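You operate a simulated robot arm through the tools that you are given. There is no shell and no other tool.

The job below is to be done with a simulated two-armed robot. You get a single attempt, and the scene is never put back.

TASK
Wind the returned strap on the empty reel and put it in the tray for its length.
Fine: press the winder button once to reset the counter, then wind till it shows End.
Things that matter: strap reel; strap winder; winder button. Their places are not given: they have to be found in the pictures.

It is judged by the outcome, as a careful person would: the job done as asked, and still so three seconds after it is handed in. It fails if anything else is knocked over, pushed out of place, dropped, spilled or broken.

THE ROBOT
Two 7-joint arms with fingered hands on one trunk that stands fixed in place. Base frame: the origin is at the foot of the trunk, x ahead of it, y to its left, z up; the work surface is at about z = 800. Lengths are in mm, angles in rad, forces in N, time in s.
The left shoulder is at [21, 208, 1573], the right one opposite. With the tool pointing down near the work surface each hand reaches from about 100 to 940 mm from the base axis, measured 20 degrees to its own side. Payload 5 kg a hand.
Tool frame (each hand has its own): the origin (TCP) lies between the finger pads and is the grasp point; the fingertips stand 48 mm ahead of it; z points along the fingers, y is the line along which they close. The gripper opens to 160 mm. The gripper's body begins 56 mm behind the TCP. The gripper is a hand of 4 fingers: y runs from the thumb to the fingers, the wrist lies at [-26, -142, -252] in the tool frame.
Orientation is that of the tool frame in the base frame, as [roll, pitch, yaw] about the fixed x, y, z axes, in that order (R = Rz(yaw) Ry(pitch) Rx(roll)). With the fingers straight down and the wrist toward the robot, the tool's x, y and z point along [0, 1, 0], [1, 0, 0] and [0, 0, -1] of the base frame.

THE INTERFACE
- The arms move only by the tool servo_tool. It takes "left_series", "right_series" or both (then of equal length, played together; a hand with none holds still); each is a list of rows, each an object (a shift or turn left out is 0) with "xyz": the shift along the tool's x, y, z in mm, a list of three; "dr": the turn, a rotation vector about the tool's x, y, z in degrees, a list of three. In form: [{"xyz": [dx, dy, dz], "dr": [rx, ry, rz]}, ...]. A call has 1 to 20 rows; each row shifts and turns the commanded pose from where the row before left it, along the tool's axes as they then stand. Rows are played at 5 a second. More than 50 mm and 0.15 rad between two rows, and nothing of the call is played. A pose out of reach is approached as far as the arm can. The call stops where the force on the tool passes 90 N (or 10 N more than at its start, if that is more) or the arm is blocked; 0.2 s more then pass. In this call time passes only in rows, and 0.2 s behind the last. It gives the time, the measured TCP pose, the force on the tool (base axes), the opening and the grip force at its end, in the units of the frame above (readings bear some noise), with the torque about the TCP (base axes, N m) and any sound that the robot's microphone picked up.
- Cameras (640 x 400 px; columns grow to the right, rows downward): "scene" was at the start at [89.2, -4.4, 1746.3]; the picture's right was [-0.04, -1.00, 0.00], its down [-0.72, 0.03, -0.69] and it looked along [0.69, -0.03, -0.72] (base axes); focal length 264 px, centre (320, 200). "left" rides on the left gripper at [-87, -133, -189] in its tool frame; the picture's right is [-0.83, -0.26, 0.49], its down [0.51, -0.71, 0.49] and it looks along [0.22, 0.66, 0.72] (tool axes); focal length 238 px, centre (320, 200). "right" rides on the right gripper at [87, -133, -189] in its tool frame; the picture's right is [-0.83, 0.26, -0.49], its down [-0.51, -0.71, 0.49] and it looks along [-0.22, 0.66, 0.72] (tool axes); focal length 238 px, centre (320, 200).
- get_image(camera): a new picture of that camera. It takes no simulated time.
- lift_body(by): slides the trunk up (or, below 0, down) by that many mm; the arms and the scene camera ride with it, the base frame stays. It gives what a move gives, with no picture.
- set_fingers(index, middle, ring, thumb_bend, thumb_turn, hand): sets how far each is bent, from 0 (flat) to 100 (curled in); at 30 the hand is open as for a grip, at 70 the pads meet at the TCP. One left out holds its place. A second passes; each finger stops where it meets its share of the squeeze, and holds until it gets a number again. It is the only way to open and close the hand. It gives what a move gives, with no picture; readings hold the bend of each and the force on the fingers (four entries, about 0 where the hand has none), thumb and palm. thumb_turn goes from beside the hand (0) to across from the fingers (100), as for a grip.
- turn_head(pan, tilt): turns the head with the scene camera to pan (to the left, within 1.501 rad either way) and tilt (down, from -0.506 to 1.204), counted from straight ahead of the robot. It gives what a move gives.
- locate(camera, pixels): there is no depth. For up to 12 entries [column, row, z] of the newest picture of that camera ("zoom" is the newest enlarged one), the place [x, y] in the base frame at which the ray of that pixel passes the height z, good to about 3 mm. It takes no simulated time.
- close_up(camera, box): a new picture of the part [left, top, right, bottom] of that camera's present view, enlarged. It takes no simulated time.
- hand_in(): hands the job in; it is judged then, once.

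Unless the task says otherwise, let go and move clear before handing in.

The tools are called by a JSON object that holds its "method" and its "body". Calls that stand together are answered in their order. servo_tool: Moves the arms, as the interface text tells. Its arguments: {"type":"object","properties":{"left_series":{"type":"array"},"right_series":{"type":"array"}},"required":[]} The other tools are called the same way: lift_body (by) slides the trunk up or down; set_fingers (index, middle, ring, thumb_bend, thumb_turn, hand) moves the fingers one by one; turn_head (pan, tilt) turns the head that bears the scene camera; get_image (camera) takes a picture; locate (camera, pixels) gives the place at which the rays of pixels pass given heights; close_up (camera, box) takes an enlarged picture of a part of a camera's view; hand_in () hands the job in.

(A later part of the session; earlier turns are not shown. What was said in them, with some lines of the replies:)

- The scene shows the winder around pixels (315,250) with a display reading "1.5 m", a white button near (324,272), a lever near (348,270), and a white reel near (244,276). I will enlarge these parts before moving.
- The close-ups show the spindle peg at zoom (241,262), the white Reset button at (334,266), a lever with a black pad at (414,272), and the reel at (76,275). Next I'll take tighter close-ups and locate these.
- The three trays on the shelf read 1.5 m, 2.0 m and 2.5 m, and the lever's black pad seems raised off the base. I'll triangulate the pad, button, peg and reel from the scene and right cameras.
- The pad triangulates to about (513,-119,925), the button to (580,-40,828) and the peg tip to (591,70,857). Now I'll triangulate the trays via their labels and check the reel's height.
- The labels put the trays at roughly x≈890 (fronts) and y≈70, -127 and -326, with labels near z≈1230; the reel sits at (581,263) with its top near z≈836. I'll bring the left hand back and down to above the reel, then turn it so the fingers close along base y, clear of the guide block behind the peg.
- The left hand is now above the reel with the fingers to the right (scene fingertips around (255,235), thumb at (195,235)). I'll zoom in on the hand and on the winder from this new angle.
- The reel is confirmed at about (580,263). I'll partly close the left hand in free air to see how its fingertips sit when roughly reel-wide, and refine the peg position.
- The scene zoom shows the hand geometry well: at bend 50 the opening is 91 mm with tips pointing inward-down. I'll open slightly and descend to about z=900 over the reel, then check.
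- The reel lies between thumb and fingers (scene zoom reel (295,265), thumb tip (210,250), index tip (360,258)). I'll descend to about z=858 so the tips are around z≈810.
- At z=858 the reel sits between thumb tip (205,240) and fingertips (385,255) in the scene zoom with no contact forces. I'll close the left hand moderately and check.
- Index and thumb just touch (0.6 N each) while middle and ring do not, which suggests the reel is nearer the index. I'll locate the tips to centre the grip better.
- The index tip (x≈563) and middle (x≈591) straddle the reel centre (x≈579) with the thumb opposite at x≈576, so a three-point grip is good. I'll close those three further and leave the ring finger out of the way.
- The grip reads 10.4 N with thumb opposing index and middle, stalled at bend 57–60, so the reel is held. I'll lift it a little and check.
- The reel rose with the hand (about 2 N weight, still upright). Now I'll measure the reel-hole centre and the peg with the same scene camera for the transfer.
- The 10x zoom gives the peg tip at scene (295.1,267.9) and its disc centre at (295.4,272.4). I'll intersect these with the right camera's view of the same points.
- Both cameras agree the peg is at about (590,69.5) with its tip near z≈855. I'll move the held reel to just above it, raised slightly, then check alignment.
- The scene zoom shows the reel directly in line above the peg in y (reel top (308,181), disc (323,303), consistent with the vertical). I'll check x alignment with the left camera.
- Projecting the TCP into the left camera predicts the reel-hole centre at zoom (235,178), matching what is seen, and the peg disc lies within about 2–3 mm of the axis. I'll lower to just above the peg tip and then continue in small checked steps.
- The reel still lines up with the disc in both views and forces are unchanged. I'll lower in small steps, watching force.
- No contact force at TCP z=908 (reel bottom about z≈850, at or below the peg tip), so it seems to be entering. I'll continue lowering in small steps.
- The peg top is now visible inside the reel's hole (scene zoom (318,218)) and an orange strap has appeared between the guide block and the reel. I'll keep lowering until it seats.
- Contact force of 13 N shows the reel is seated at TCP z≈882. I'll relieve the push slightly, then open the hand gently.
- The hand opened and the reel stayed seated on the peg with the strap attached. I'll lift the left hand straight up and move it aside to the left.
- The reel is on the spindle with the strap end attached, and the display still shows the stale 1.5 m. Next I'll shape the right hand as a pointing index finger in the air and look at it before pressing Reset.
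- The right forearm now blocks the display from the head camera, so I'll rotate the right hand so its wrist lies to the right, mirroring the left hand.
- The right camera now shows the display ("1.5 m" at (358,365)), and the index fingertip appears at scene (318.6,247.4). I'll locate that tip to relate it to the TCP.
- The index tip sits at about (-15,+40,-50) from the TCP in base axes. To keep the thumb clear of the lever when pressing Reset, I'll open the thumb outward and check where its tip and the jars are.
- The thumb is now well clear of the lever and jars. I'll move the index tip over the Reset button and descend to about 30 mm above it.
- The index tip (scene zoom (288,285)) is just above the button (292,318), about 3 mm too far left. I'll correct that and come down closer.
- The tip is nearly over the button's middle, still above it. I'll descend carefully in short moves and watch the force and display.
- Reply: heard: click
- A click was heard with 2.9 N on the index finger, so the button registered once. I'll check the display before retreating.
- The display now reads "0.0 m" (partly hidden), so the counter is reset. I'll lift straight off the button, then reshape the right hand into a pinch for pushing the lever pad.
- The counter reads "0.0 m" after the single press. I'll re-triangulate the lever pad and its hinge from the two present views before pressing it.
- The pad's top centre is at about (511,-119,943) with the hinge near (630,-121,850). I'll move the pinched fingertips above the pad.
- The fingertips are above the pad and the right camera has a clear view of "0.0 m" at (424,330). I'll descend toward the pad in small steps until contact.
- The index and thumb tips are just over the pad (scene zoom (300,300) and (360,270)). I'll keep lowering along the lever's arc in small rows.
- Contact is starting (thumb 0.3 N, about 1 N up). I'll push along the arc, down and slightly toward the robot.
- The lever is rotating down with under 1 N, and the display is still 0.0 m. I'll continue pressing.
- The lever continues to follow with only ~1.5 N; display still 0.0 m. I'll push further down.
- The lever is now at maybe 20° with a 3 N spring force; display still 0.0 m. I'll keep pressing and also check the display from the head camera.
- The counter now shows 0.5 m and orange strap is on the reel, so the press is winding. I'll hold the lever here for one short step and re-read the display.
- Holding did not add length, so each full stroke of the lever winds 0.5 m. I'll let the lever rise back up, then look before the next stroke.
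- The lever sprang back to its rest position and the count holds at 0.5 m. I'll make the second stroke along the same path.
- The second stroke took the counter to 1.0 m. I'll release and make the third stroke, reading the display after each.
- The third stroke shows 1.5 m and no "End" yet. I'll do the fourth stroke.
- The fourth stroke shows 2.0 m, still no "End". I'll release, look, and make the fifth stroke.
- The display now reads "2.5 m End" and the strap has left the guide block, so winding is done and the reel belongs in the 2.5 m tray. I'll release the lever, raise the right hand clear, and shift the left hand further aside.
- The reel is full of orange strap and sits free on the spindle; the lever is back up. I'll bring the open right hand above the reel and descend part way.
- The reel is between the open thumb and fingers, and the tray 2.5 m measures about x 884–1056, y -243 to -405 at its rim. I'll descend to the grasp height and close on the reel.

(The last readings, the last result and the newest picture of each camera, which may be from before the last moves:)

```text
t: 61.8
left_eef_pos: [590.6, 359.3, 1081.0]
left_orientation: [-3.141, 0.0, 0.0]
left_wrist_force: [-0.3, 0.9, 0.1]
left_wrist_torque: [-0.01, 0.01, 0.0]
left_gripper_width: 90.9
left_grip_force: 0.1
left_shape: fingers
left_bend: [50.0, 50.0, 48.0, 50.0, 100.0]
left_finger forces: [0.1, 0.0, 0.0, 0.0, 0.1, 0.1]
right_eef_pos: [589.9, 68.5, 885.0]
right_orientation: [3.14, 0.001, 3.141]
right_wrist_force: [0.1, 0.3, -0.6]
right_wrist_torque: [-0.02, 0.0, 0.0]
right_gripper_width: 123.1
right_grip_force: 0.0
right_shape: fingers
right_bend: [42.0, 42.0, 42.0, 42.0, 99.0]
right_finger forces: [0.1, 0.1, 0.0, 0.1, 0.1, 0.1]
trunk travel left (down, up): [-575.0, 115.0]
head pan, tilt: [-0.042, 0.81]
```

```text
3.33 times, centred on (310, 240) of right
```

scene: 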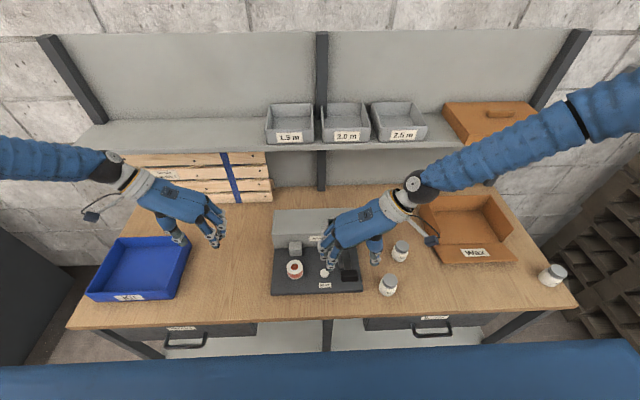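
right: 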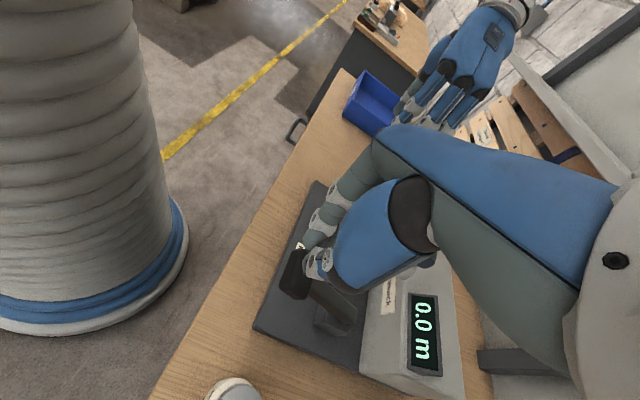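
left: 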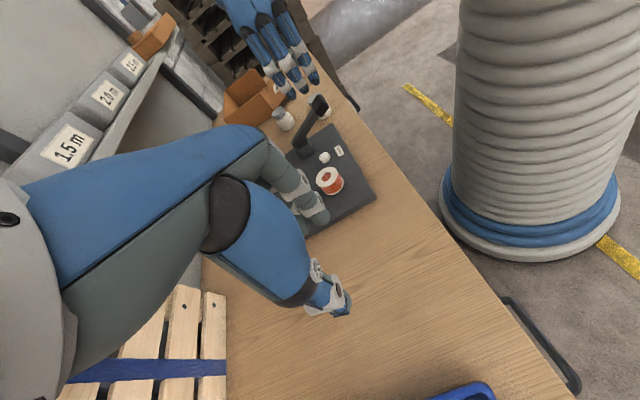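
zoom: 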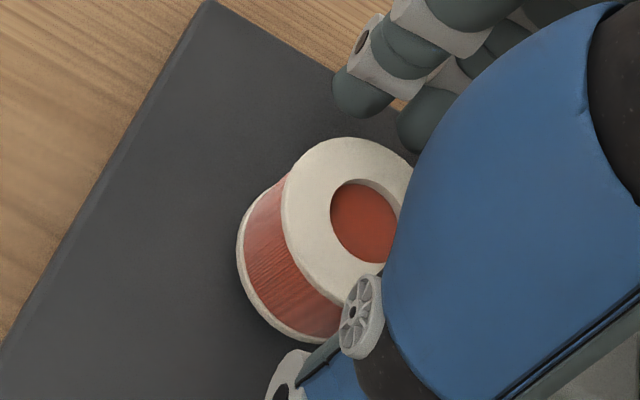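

The reel lies centred between thumb (473,235) and index (178,270). I'll close index, middle and thumb as before.

{"method": "set_fingers", "body": {"hand": "right", "index": 56, "middle": 56, "ring": 50, "thumb_bend": 56}}

{"method": "set_fingers", "body": {"hand": "right", "index": 63, "middle": 63, "ring": 52, "thumb_bend": 63}}

{"method": "close_up", "body": {"camera": "scene", "box": [265, 240, 325, 290]}}

{"method": "close_up", "body": {"camera": "right", "box": [250, 180, 370, 300]}}

```text
t: 62.8
left_eef_pos: [590.7, 360.1, 1080.4]
left_orientation: [-3.142, 0.0, 0.0]
left_wrist_force: [0.1, 1.1, -0.1]
left_wrist_torque: [-0.02, -0.01, 0.03]
left_gripper_width: 91.1
left_grip_force: 0.0
left_shape: fingers
left_bend: [50.0, 50.0, 48.0, 50.0, 100.0]
left_finger forces: [0.0, 0.0, 0.1, 0.0, 0.1, 0.1]
right_eef_pos: [589.7, 67.9, 884.6]
right_orientation: [-3.141, 0.0, 3.141]
right_wrist_force: [0.8, 0.1, 0.6]
right_wrist_torque: [0.03, 0.01, 0.0]
right_gripper_width: 68.3
right_grip_force: 0.4
right_shape: fingers
right_bend: [56.0, 56.0, 50.0, 56.0, 100.0]
right_finger forces: [0.6, 0.1, 0.0, 0.0, 0.6, 0.1]
trunk travel left (down, up): [-575.0, 115.0]
head pan, tilt: [-0.042, 0.81]
```

```text
t: 63.8
left_eef_pos: [590.3, 360.1, 1080.5]
left_orientation: [-3.141, 0.0, -0.001]
left_wrist_force: [-0.2, -0.5, 0.0]
left_wrist_torque: [-0.04, -0.05, 0.02]
left_gripper_width: 90.9
left_grip_force: 0.0
left_shape: fingers
left_bend: [50.0, 50.0, 48.0, 50.0, 100.0]
left_finger forces: [0.0, 0.0, 0.0, 0.0, 0.1, 0.1]
right_eef_pos: [590.2, 67.5, 885.3]
right_orientation: [-3.141, 0.001, -3.14]
right_wrist_force: [1.1, 0.2, 0.3]
right_wrist_torque: [-0.03, -0.03, 0.0]
right_gripper_width: 64.3
right_grip_force: 12.2
right_shape: fingers
right_bend: [58.0, 60.0, 52.0, 57.0, 100.0]
right_finger forces: [7.6, 4.6, 0.0, 0.0, 12.3, 0.0]
trunk travel left (down, up): [-575.0, 115.0]
head pan, tilt: [-0.042, 0.81]
```

```text
8.00 times, centred on (295, 265) of scene
```

zoom: 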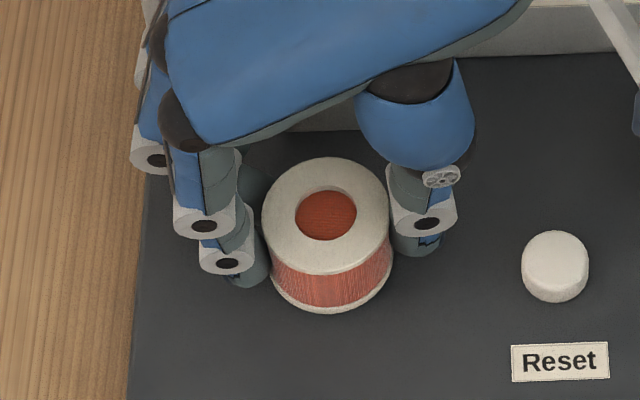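

```text
3.33 times, centred on (310, 240) of right
```

zoom: 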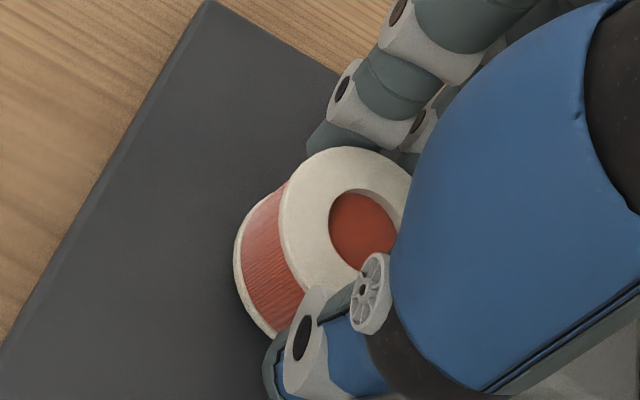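

The reel is gripped with 12 N (thumb against index and middle). I'll lift it straight off the spindle.

{"method": "servo_tool", "body": {"right_series": [{"xyz": [0, 0, -4]}, {"xyz": [0, 0, -6]}, {"xyz": [0, 0, -8]}, {"xyz": [0, 0, -10]}, {"xyz": [0, 0, -12]}, {"xyz": [0, 0, -15]}, {"xyz": [0, 0, -20]}]}}

{"method": "close_up", "body": {"camera": "scene", "box": [250, 220, 340, 290]}}

{"method": "close_up", "body": {"camera": "right", "box": [230, 160, 390, 320]}}

```text
t: 65.4
left_eef_pos: [589.7, 360.9, 1081.4]
left_orientation: [3.141, 0.0, 0.0]
left_wrist_force: [0.3, 0.1, 0.9]
left_wrist_torque: [0.01, 0.01, -0.01]
left_gripper_width: 90.8
left_grip_force: 0.1
left_shape: fingers
left_bend: [50.0, 50.0, 48.0, 50.0, 100.0]
left_finger forces: [0.0, 0.0, 0.0, 0.1, 0.1, 0.0]
right_eef_pos: [589.3, 68.5, 960.4]
right_orientation: [3.141, -0.001, 3.141]
right_wrist_force: [-0.8, -0.3, -2.1]
right_wrist_torque: [0.05, -0.05, -0.03]
right_gripper_width: 64.4
right_grip_force: 12.4
right_shape: fingers
right_bend: [58.0, 60.0, 52.0, 57.0, 100.0]
right_finger forces: [7.6, 4.4, 0.1, 0.0, 12.3, 0.0]
trunk travel left (down, up): [-575.0, 115.0]
head pan, tilt: [-0.042, 0.81]
```

```text
5.71 times, centred on (295, 255) of scene
```

zoom: 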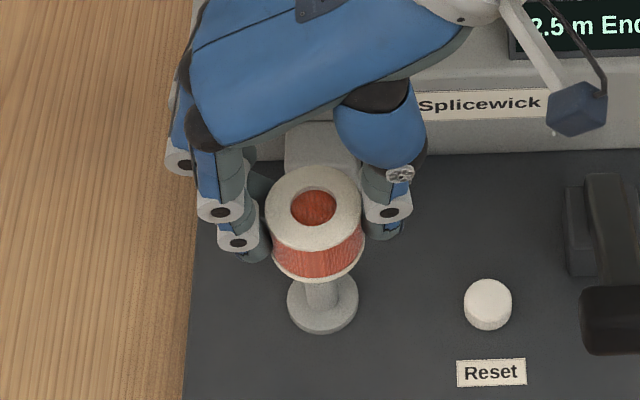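

```text
2.50 times, centred on (310, 240) of right
```

zoom: 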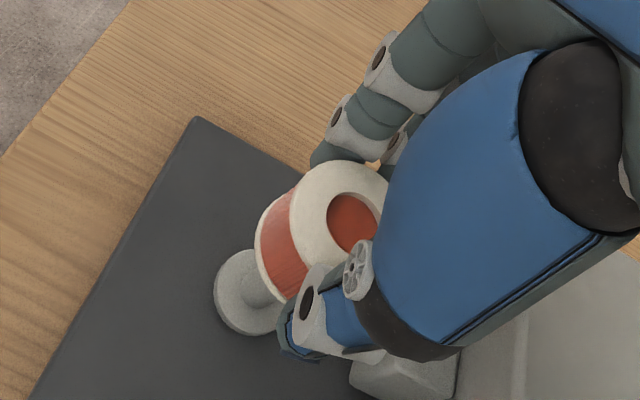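

The reel is off the spindle and level in the grip. I'll raise it well in front of the shelf while moving right.

{"method": "servo_tool", "body": {"right_series": [{"xyz": [0, 0, -15]}, {"xyz": [0, -10, -25]}, {"xyz": [0, -20, -32]}, {"xyz": [0, -26, -36]}, {"xyz": [0, -28, -36]}, {"xyz": [0, -28, -36]}, {"xyz": [0, -28, -36]}, {"xyz": [0, -28, -36]}, {"xyz": [0, -28, -36]}, {"xyz": [0, -28, -36]}, {"xyz": [0, -28, -36]}, {"xyz": [0, -26, -36]}, {"xyz": [0, -20, -25]}, {"xyz": [0, -15, -15]}]}}

{"method": "get_image", "body": {"camera": "scene"}}

{"method": "get_image", "body": {"camera": "right"}}

```text
t: 68.4
left_eef_pos: [589.1, 358.9, 1081.5]
left_orientation: [3.142, -0.002, -0.001]
left_wrist_force: [0.1, 0.1, 0.0]
left_wrist_torque: [0.01, -0.02, -0.03]
left_gripper_width: 90.9
left_grip_force: 0.1
left_shape: fingers
left_bend: [50.0, 50.0, 48.0, 50.0, 100.0]
left_finger forces: [0.0, 0.1, 0.0, 0.1, 0.0, 0.1]
right_eef_pos: [588.5, -246.5, 1394.1]
right_orientation: [-3.14, 0.0, -3.142]
right_wrist_force: [-0.4, -1.2, -0.9]
right_wrist_torque: [0.03, -0.01, 0.01]
right_gripper_width: 64.2
right_grip_force: 12.5
right_shape: fingers
right_bend: [58.0, 61.0, 52.0, 57.0, 100.0]
right_finger forces: [7.5, 4.6, 0.0, 0.0, 12.2, 0.1]
trunk travel left (down, up): [-575.0, 115.0]
head pan, tilt: [-0.042, 0.81]
```

```text
taken
```

scene: 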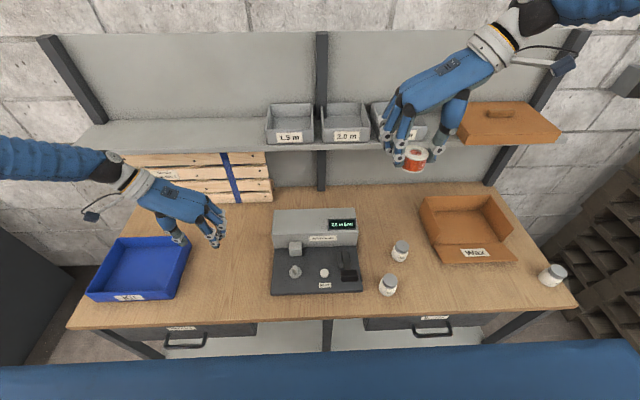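

```text
taken
```

right: 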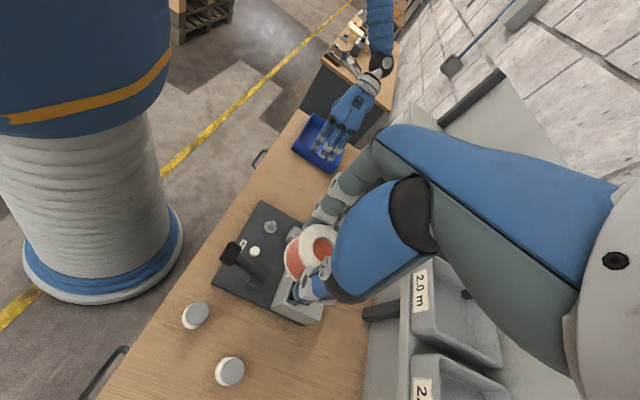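

The reel is held securely at z≈1394 in front of the shelf. I'll rotate the right hand back so its wrist faces the robot, for better reach over the tray.

{"method": "servo_tool", "body": {"right_series": [{"dr": [0, 0, 8]}, {"dr": [0, 0, 8]}, {"dr": [0, 0, 8]}, {"dr": [0, 0, 8]}, {"dr": [0, 0, 8]}, {"dr": [0, 0, 8]}, {"dr": [0, 0, 8]}, {"dr": [0, 0, 8]}, {"dr": [0, 0, 8]}, {"dr": [0, 0, 8]}, {"dr": [0, 0, 8]}, {"dr": [0, 0, 2]}]}}

{"method": "get_image", "body": {"camera": "scene"}}

{"method": "get_image", "body": {"camera": "right"}}

```text
t: 71.0
left_eef_pos: [591.0, 360.7, 1081.1]
left_orientation: [-3.141, -0.001, 0.0]
left_wrist_force: [-0.2, -1.3, 0.8]
left_wrist_torque: [0.01, 0.02, 0.0]
left_gripper_width: 90.9
left_grip_force: 0.2
left_shape: fingers
left_bend: [50.0, 50.0, 48.0, 50.0, 100.0]
left_finger forces: [0.1, 0.0, 0.1, 0.0, 0.1, 0.0]
right_eef_pos: [591.0, -244.6, 1397.5]
right_orientation: [-3.14, -0.001, 1.569]
right_wrist_force: [-0.3, -0.6, -0.6]
right_wrist_torque: [0.0, -0.02, 0.0]
right_gripper_width: 63.9
right_grip_force: 12.6
right_shape: fingers
right_bend: [58.0, 61.0, 52.0, 57.0, 100.0]
right_finger forces: [7.7, 4.5, 0.0, 0.0, 12.1, 0.0]
trunk travel left (down, up): [-575.0, 115.0]
head pan, tilt: [-0.042, 0.81]
```

```text
taken
```

scene: 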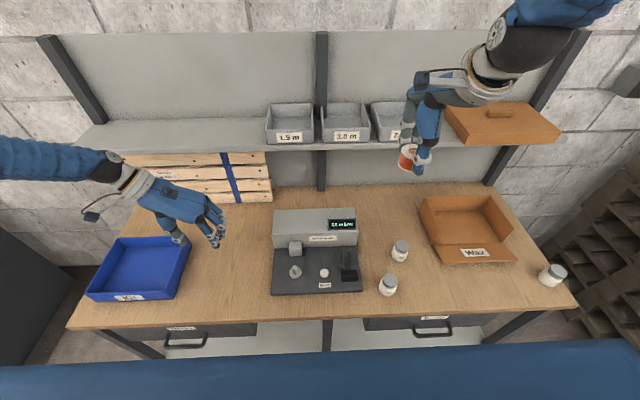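

```text
taken
```

right: 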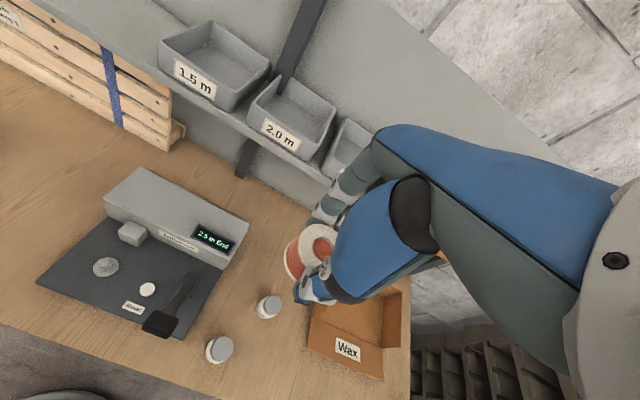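

The reel is upright with the wrist toward the robot. I'll move forward and right over the 2.5 m tray at this height (reel bottom about z≈1339, rim about 1265).

{"method": "servo_tool", "body": {"right_series": [{"xyz": [-8, 15, 0]}, {"xyz": [-8, 30, 0]}, {"xyz": [-8, 38, 0]}, {"xyz": [-8, 40, 0]}, {"xyz": [-8, 40, 0]}, {"xyz": [-8, 40, 0]}, {"xyz": [-8, 40, 0]}, {"xyz": [-8, 40, 0]}, {"xyz": [-8, 38, 0]}, {"xyz": [-6, 30, 0]}, {"xyz": [0, 18, 0]}, {"xyz": [0, 10, 0]}]}}

{"method": "get_image", "body": {"camera": "scene"}}

{"method": "close_up", "body": {"camera": "scene", "box": [310, 50, 470, 160]}}

{"method": "get_image", "body": {"camera": "right"}}

```text
t: 73.6
left_eef_pos: [590.6, 359.9, 1079.8]
left_orientation: [-3.142, 0.0, 0.0]
left_wrist_force: [0.6, 0.4, -0.5]
left_wrist_torque: [0.0, 0.04, -0.01]
left_gripper_width: 90.7
left_grip_force: 0.1
left_shape: fingers
left_bend: [50.0, 50.0, 48.0, 50.0, 100.0]
left_finger forces: [0.0, 0.0, 0.0, 0.1, 0.0, 0.0]
right_eef_pos: [970.1, -322.2, 1396.1]
right_orientation: [-3.141, 0.0, 1.571]
right_wrist_force: [-0.6, -0.3, -1.5]
right_wrist_torque: [0.02, 0.0, -0.02]
right_gripper_width: 64.1
right_grip_force: 12.2
right_shape: fingers
right_bend: [58.0, 61.0, 52.0, 57.0, 100.0]
right_finger forces: [7.6, 4.6, 0.0, 0.1, 11.8, 0.1]
trunk travel left (down, up): [-575.0, 115.0]
head pan, tilt: [-0.042, 0.81]
```

```text
taken
```

scene: 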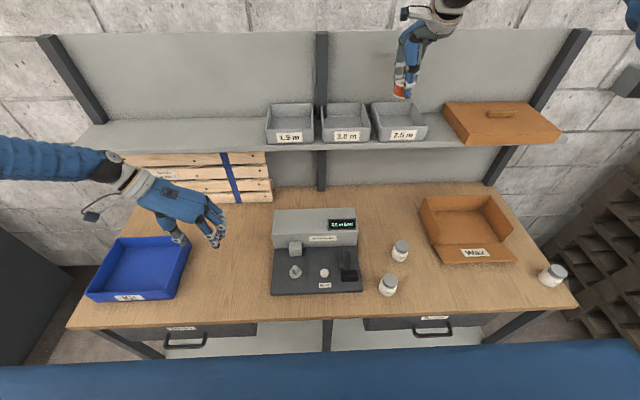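

```text
3.64 times, centred on (390, 105) of scene
```

zoom: 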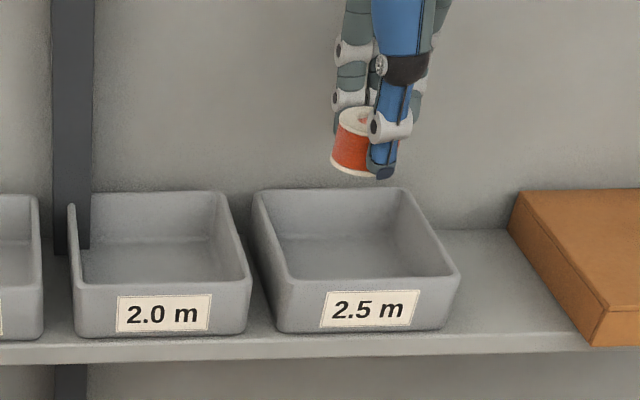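

```text
taken
```

right: 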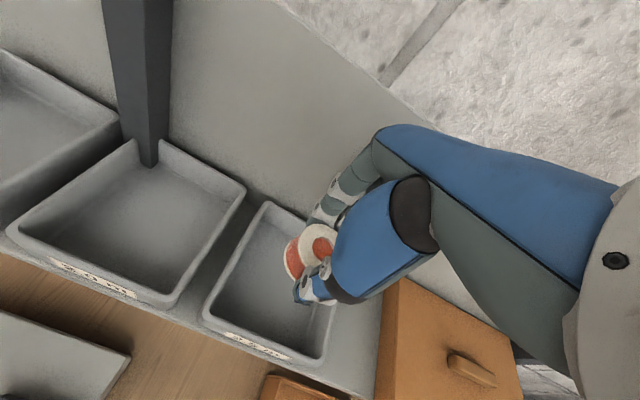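

The hand reached (970,-322,1396), and projecting down lands at zoom (340,267), inside the 2.5 m tray's floor. I'll lower the reel toward the tray, then check.

{"method": "servo_tool", "body": {"right_series": [{"xyz": [0, 0, 20]}, {"xyz": [0, 0, 30]}, {"xyz": [0, 0, 25]}, {"xyz": [0, 0, 10]}]}}

{"method": "close_up", "body": {"camera": "scene", "box": [340, 70, 450, 150]}}

{"method": "get_image", "body": {"camera": "right"}}

```text
t: 74.6
left_eef_pos: [590.6, 360.0, 1080.6]
left_orientation: [3.141, 0.0, 0.001]
left_wrist_force: [0.5, -0.1, 0.6]
left_wrist_torque: [0.02, -0.01, -0.01]
left_gripper_width: 90.8
left_grip_force: 0.1
left_shape: fingers
left_bend: [50.0, 50.0, 48.0, 50.0, 100.0]
left_finger forces: [0.0, 0.0, 0.0, 0.1, 0.0, 0.0]
right_eef_pos: [971.4, -323.4, 1310.9]
right_orientation: [3.141, 0.001, 1.571]
right_wrist_force: [0.5, -0.2, -1.4]
right_wrist_torque: [0.0, 0.02, 0.02]
right_gripper_width: 64.3
right_grip_force: 11.7
right_shape: fingers
right_bend: [58.0, 61.0, 52.0, 57.0, 100.0]
right_finger forces: [7.5, 4.6, 0.1, 0.1, 11.8, 0.1]
trunk travel left (down, up): [-575.0, 115.0]
head pan, tilt: [-0.042, 0.81]
```

```text
5.00 times, centred on (395, 110) of scene
```

zoom: 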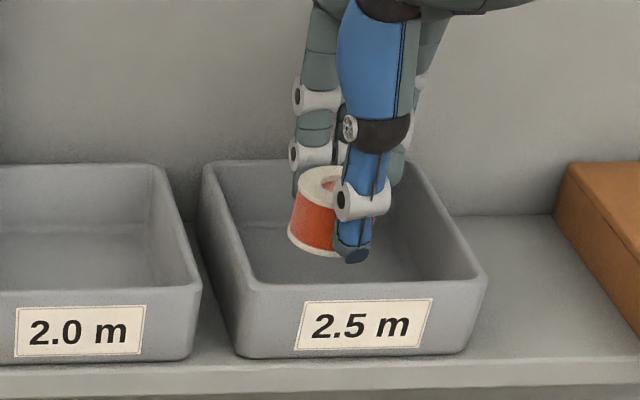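

```text
taken
```

right: 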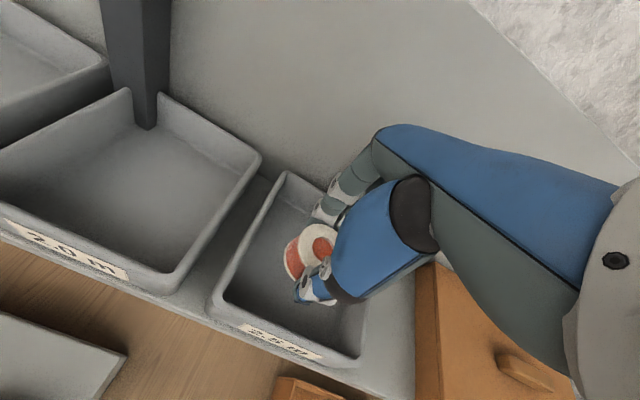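

The reel is coming down inside the 2.5 m tray with clear space all around. I'll continue down, then go slowly to touch the floor.

{"method": "servo_tool", "body": {"right_series": [{"xyz": [0, 0, 10]}, {"xyz": [0, 0, 10]}, {"xyz": [0, 0, 6]}]}}

{"method": "servo_tool", "body": {"right_series": [{"xyz": [0, 0, 4]}, {"xyz": [0, 0, 3]}]}}

{"method": "close_up", "body": {"camera": "scene", "box": [340, 70, 450, 150]}}

{"method": "close_up", "body": {"camera": "right", "box": [200, 140, 440, 370]}}

```text
t: 75.4
left_eef_pos: [590.9, 360.1, 1080.2]
left_orientation: [3.141, -0.001, -0.001]
left_wrist_force: [0.1, 0.2, 0.7]
left_wrist_torque: [0.0, 0.0, 0.0]
left_gripper_width: 90.8
left_grip_force: 0.0
left_shape: fingers
left_bend: [50.0, 50.0, 48.0, 50.0, 100.0]
left_finger forces: [0.0, 0.0, 0.0, 0.0, 0.0, 0.0]
right_eef_pos: [971.9, -322.6, 1283.4]
right_orientation: [3.141, -0.001, 1.571]
right_wrist_force: [0.2, 0.3, -1.1]
right_wrist_torque: [0.03, 0.02, -0.03]
right_gripper_width: 64.3
right_grip_force: 11.7
right_shape: fingers
right_bend: [58.0, 61.0, 52.0, 57.0, 100.0]
right_finger forces: [7.7, 4.6, 0.0, 0.0, 11.8, 0.0]
trunk travel left (down, up): [-575.0, 115.0]
head pan, tilt: [-0.042, 0.81]
```

```text
t: 76.0
left_eef_pos: [589.3, 360.0, 1080.6]
left_orientation: [3.141, 0.0, 0.0]
left_wrist_force: [0.5, -0.5, 0.3]
left_wrist_torque: [0.03, 0.03, -0.02]
left_gripper_width: 90.7
left_grip_force: 0.1
left_shape: fingers
left_bend: [50.0, 50.0, 48.0, 50.0, 100.0]
left_finger forces: [0.0, 0.0, 0.0, 0.1, 0.0, 0.0]
right_eef_pos: [971.1, -320.9, 1277.8]
right_orientation: [3.141, 0.0, 1.571]
right_wrist_force: [0.1, 1.3, -1.4]
right_wrist_torque: [0.02, -0.01, 0.0]
right_gripper_width: 64.4
right_grip_force: 11.4
right_shape: fingers
right_bend: [58.0, 61.0, 52.0, 57.0, 100.0]
right_finger forces: [7.6, 4.6, 0.1, 0.0, 11.8, 0.0]
trunk travel left (down, up): [-575.0, 115.0]
head pan, tilt: [-0.042, 0.81]
```

```text
5.00 times, centred on (395, 110) of scene
```

zoom: 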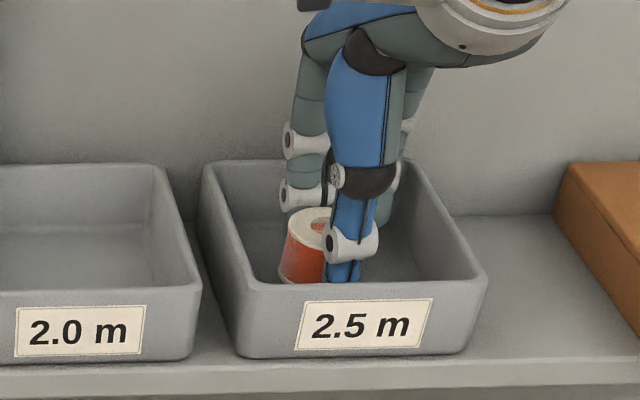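

```text
1.74 times, centred on (320, 255) of right
```

zoom: 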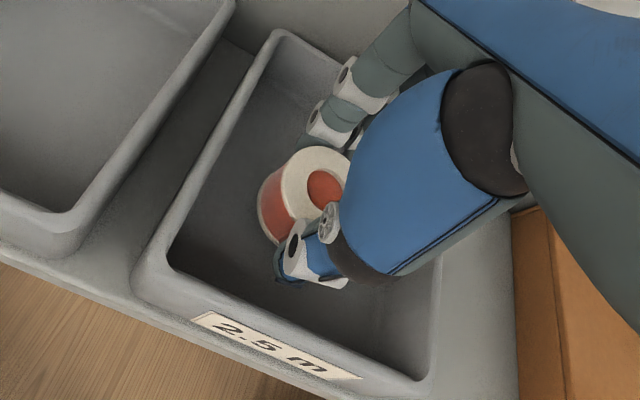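

No contact yet at TCP z=1278; the reel is well inside the tray. I'll keep lowering in 3 mm steps.

{"method": "servo_tool", "body": {"right_series": [{"xyz": [0, 0, 3]}, {"xyz": [0, 0, 2]}]}}

{"method": "servo_tool", "body": {"right_series": [{"xyz": [0, 0, 2]}, {"xyz": [0, 0, 1]}]}}

```text
t: 76.6
left_eef_pos: [590.0, 359.6, 1081.2]
left_orientation: [3.141, 0.002, 0.0]
left_wrist_force: [0.3, 0.0, 0.5]
left_wrist_torque: [0.0, 0.01, 0.03]
left_gripper_width: 91.0
left_grip_force: 0.1
left_shape: fingers
left_bend: [50.0, 50.0, 48.0, 50.0, 100.0]
left_finger forces: [0.0, 0.1, 0.0, 0.0, 0.1, 0.0]
right_eef_pos: [971.3, -322.1, 1274.5]
right_orientation: [3.14, 0.001, 1.57]
right_wrist_force: [0.0, 0.6, -0.7]
right_wrist_torque: [0.0, -0.01, 0.02]
right_gripper_width: 63.9
right_grip_force: 12.0
right_shape: fingers
right_bend: [58.0, 61.0, 52.0, 57.0, 100.0]
right_finger forces: [7.6, 4.6, 0.1, 0.0, 11.9, 0.0]
trunk travel left (down, up): [-575.0, 115.0]
head pan, tilt: [-0.042, 0.81]
```

```text
t: 77.2
left_eef_pos: [590.3, 359.8, 1080.0]
left_orientation: [-3.14, 0.0, -0.001]
left_wrist_force: [-0.2, 0.4, 0.5]
left_wrist_torque: [0.01, -0.01, 0.0]
left_gripper_width: 91.0
left_grip_force: 0.0
left_shape: fingers
left_bend: [50.0, 50.0, 48.0, 50.0, 100.0]
left_finger forces: [0.0, 0.1, 0.1, 0.0, 0.0, 0.1]
right_eef_pos: [970.0, -322.1, 1271.2]
right_orientation: [3.141, 0.0, 1.572]
right_wrist_force: [-0.2, -0.1, -0.5]
right_wrist_torque: [0.0, -0.02, -0.03]
right_gripper_width: 64.0
right_grip_force: 12.3
right_shape: fingers
right_bend: [58.0, 61.0, 52.0, 57.0, 100.0]
right_finger forces: [7.6, 4.5, 0.0, 0.0, 11.9, 0.0]
trunk travel left (down, up): [-575.0, 115.0]
head pan, tilt: [-0.042, 0.81]
```

Still no contact at z=1271 (force about -1 N, just the reel's weight). I'll continue in smaller steps.

{"method": "servo_tool", "body": {"right_series": [{"xyz": [0, 0, 2]}, {"xyz": [0, 0, 1]}]}}

{"method": "servo_tool", "body": {"right_series": [{"xyz": [0, 0, 2]}, {"xyz": [0, 0, 0]}]}}

{"method": "close_up", "body": {"camera": "scene", "box": [340, 70, 450, 150]}}

{"method": "close_up", "body": {"camera": "right", "box": [250, 180, 400, 300]}}

```text
t: 77.8
left_eef_pos: [590.5, 360.0, 1081.2]
left_orientation: [-3.141, 0.0, 0.0]
left_wrist_force: [-0.2, -0.7, -0.3]
left_wrist_torque: [0.02, -0.01, 0.02]
left_gripper_width: 90.7
left_grip_force: 0.0
left_shape: fingers
left_bend: [50.0, 50.0, 48.0, 50.0, 100.0]
left_finger forces: [0.0, 0.0, 0.0, 0.1, 0.0, 0.1]
right_eef_pos: [969.9, -323.7, 1267.5]
right_orientation: [3.141, 0.0, 1.571]
right_wrist_force: [-1.0, 0.7, 0.4]
right_wrist_torque: [-0.01, 0.0, -0.01]
right_gripper_width: 64.3
right_grip_force: 11.3
right_shape: fingers
right_bend: [58.0, 61.0, 52.0, 57.0, 100.0]
right_finger forces: [7.5, 4.6, 0.0, 0.0, 11.7, 0.0]
trunk travel left (down, up): [-575.0, 115.0]
head pan, tilt: [-0.042, 0.81]
```

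```text
t: 78.4
left_eef_pos: [590.1, 359.3, 1081.1]
left_orientation: [-3.141, -0.001, -0.002]
left_wrist_force: [-1.0, 0.3, -0.8]
left_wrist_torque: [0.0, 0.01, 0.0]
left_gripper_width: 91.0
left_grip_force: 0.0
left_shape: fingers
left_bend: [50.0, 50.0, 48.0, 50.0, 100.0]
left_finger forces: [0.0, 0.0, 0.0, 0.1, 0.0, 0.1]
right_eef_pos: [970.1, -322.2, 1265.8]
right_orientation: [-3.141, 0.0, 1.571]
right_wrist_force: [0.1, -0.3, 0.7]
right_wrist_torque: [-0.03, 0.02, 0.01]
right_gripper_width: 64.1
right_grip_force: 11.2
right_shape: fingers
right_bend: [58.0, 61.0, 52.0, 57.0, 100.0]
right_finger forces: [7.6, 4.9, 0.0, 0.0, 11.9, 0.0]
trunk travel left (down, up): [-575.0, 115.0]
head pan, tilt: [-0.042, 0.81]
```

```text
5.00 times, centred on (395, 110) of scene
```

zoom: 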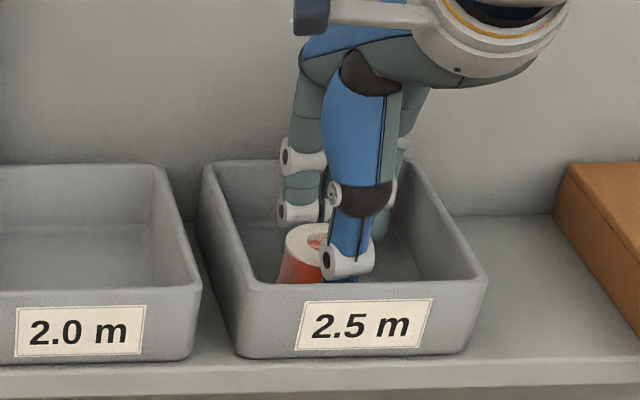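

```text
3.33 times, centred on (325, 240) of right
```

zoom: 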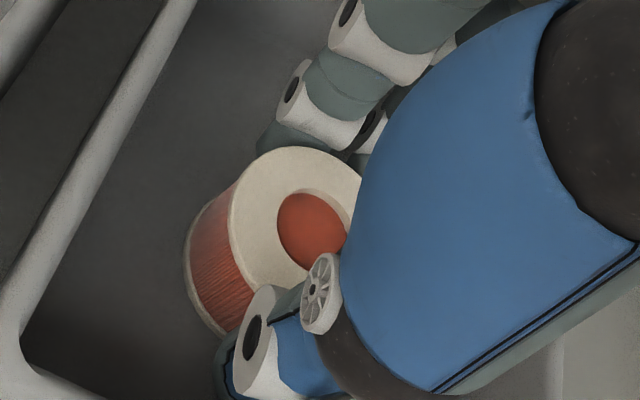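

The vertical force has shifted from about -1.4 N to +0.7 N, hinting at first contact. One more small step to confirm.

{"method": "servo_tool", "body": {"right_series": [{"xyz": [0, 0, 1.5]}, {"xyz": [0, 0, 0]}]}}

```text
t: 79.0
left_eef_pos: [590.5, 361.2, 1081.3]
left_orientation: [-3.141, 0.0, 0.0]
left_wrist_force: [0.2, -0.1, -0.2]
left_wrist_torque: [0.01, 0.0, -0.02]
left_gripper_width: 90.7
left_grip_force: 0.0
left_shape: fingers
left_bend: [50.0, 50.0, 48.0, 50.0, 100.0]
left_finger forces: [0.0, 0.1, 0.0, 0.1, 0.0, 0.0]
right_eef_pos: [969.6, -321.8, 1264.8]
right_orientation: [3.141, -0.003, 1.57]
right_wrist_force: [-0.3, -0.8, 5.9]
right_wrist_torque: [-0.02, 0.13, -0.01]
right_gripper_width: 64.1
right_grip_force: 13.1
right_shape: fingers
right_bend: [58.0, 61.0, 52.0, 57.0, 100.0]
right_finger forces: [7.8, 5.1, 0.0, 0.1, 12.5, 0.1]
trunk travel left (down, up): [-575.0, 115.0]
head pan, tilt: [-0.042, 0.81]
```

The 5.9 N upward force confirms the reel is resting on the tray floor. I'll open the hand gently, just enough to clear the flanges.

{"method": "set_fingers", "body": {"hand": "right", "index": 50, "middle": 50, "ring": 48, "thumb_bend": 50}}

{"method": "close_up", "body": {"camera": "scene", "box": [340, 70, 450, 150]}}

{"method": "close_up", "body": {"camera": "right", "box": [220, 150, 420, 310]}}

```text
t: 80.0
left_eef_pos: [589.9, 359.9, 1080.1]
left_orientation: [3.141, 0.0, 0.001]
left_wrist_force: [0.2, 0.2, 0.8]
left_wrist_torque: [-0.01, -0.01, 0.03]
left_gripper_width: 90.7
left_grip_force: 0.1
left_shape: fingers
left_bend: [50.0, 50.0, 48.0, 50.0, 100.0]
left_finger forces: [0.1, 0.0, 0.1, 0.1, 0.0, 0.0]
right_eef_pos: [970.6, -322.8, 1263.5]
right_orientation: [3.142, 0.001, 1.571]
right_wrist_force: [0.5, -0.1, -0.2]
right_wrist_torque: [-0.01, -0.01, 0.04]
right_gripper_width: 90.8
right_grip_force: 0.0
right_shape: fingers
right_bend: [50.0, 50.0, 48.0, 50.0, 100.0]
right_finger forces: [0.0, 0.0, 0.1, 0.1, 0.0, 0.0]
trunk travel left (down, up): [-575.0, 115.0]
head pan, tilt: [-0.042, 0.81]
```

```text
5.00 times, centred on (395, 110) of scene
```

zoom: 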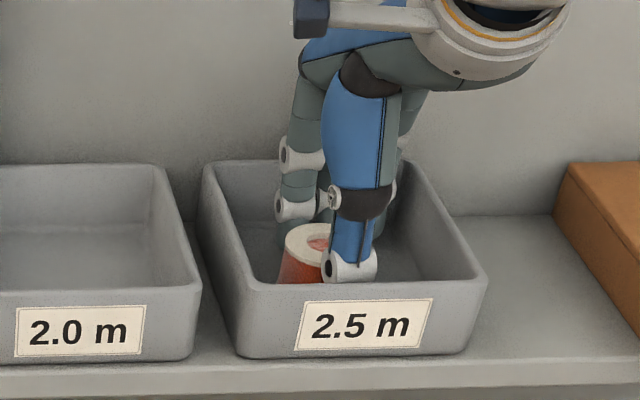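

```text
2.50 times, centred on (320, 230) of right
```

zoom: 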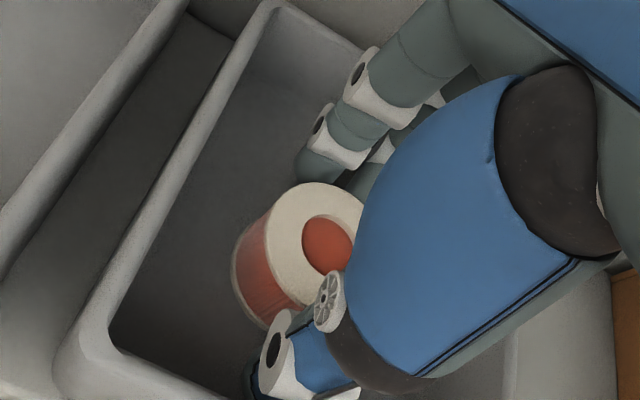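

The fingers are clear (0 N) and the reel stands in the tray. I'll lift straight up and then withdraw toward the robot.

{"method": "servo_tool", "body": {"right_series": [{"xyz": [0, 0, -4]}, {"xyz": [0, 0, -10]}, {"xyz": [0, 0, -20]}, {"xyz": [0, 0, -30]}, {"xyz": [0, 0, -35]}, {"xyz": [0, 0, -35]}, {"xyz": [0, -25, -10]}, {"xyz": [0, -40, 0]}, {"xyz": [0, -45, 0]}, {"xyz": [0, -45, 0]}, {"xyz": [0, -45, 0]}, {"xyz": [0, -45, 0]}, {"xyz": [0, -40, 0]}, {"xyz": [0, -20, 0]}]}}

{"method": "get_image", "body": {"camera": "scene"}}

{"method": "close_up", "body": {"camera": "scene", "box": [340, 70, 450, 150]}}

{"method": "close_up", "body": {"camera": "scene", "box": [230, 190, 430, 310]}}

{"method": "get_image", "body": {"camera": "right"}}

```text
t: 83.0
left_eef_pos: [590.2, 359.8, 1081.2]
left_orientation: [-3.141, 0.0, 0.0]
left_wrist_force: [0.2, 0.2, 0.3]
left_wrist_torque: [0.01, -0.01, 0.01]
left_gripper_width: 90.8
left_grip_force: 0.1
left_shape: fingers
left_bend: [50.0, 50.0, 48.0, 50.0, 100.0]
left_finger forces: [0.0, 0.0, 0.0, 0.0, 0.0, 0.0]
right_eef_pos: [666.4, -321.3, 1408.0]
right_orientation: [3.139, 0.0, 1.571]
right_wrist_force: [1.3, 0.6, 0.8]
right_wrist_torque: [0.0, -0.02, 0.0]
right_gripper_width: 91.0
right_grip_force: 0.1
right_shape: fingers
right_bend: [50.0, 50.0, 48.0, 50.0, 100.0]
right_finger forces: [0.0, 0.1, 0.0, 0.0, 0.0, 0.0]
trunk travel left (down, up): [-575.0, 115.0]
head pan, tilt: [-0.042, 0.81]
```

```text
taken
```

scene: 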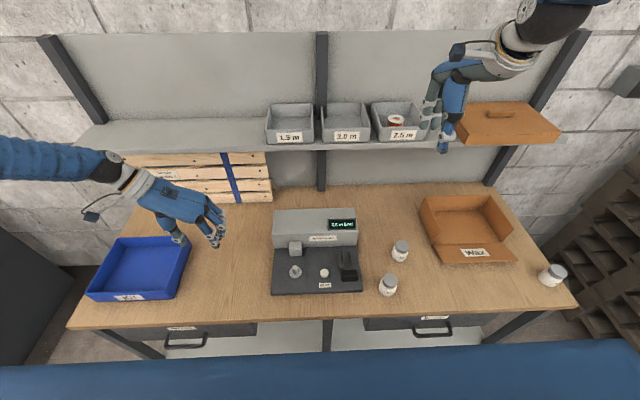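

```text
5.00 times, centred on (395, 110) of scene
```

zoom: 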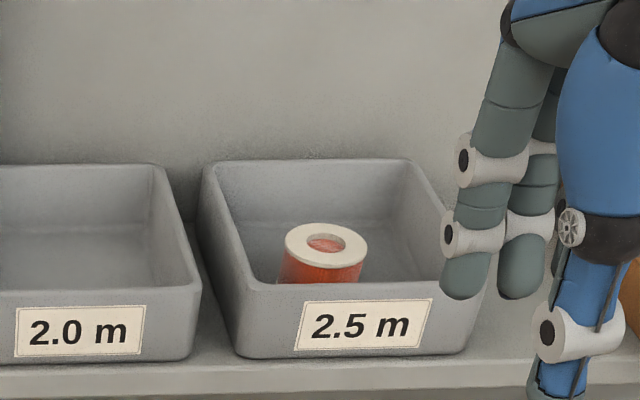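

```text
3.20 times, centred on (330, 250) of scene
```

zoom: 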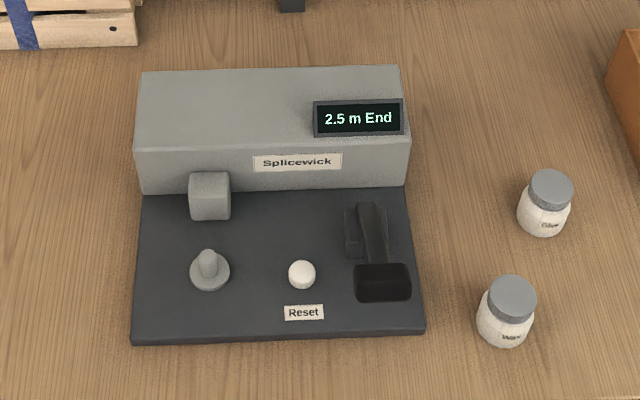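

```text
taken
```

right: 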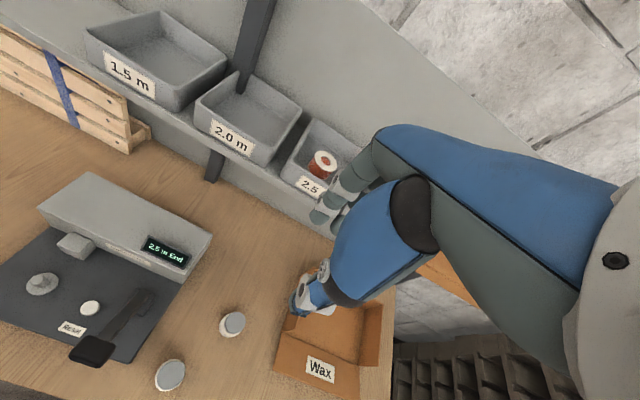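

The wound reel stands in the 2.5 m tray (scene zoom (322,250)) and the display reads "2.5 m End". The jars, boxes and other trays are where they were, and both hands are empty and clear, so I'll hand in the job.

{"method": "hand_in", "body": {}}

```text
The job is handed in.
```

The strap is wound on the reel, and the reel is standing upright in the 2.5 m tray.

- **Reset:** I pressed the winder button once. The display went from an old 1.5 m reading to 0.0 m.
- **Winding:** Each full stroke of the lever wound 0.5 m. After the fifth stroke the display read "2.5 m End".
- **At hand-in:** In the last pictures nothing else had moved, and both hands were empty and clear. The result of the judging has not come back.
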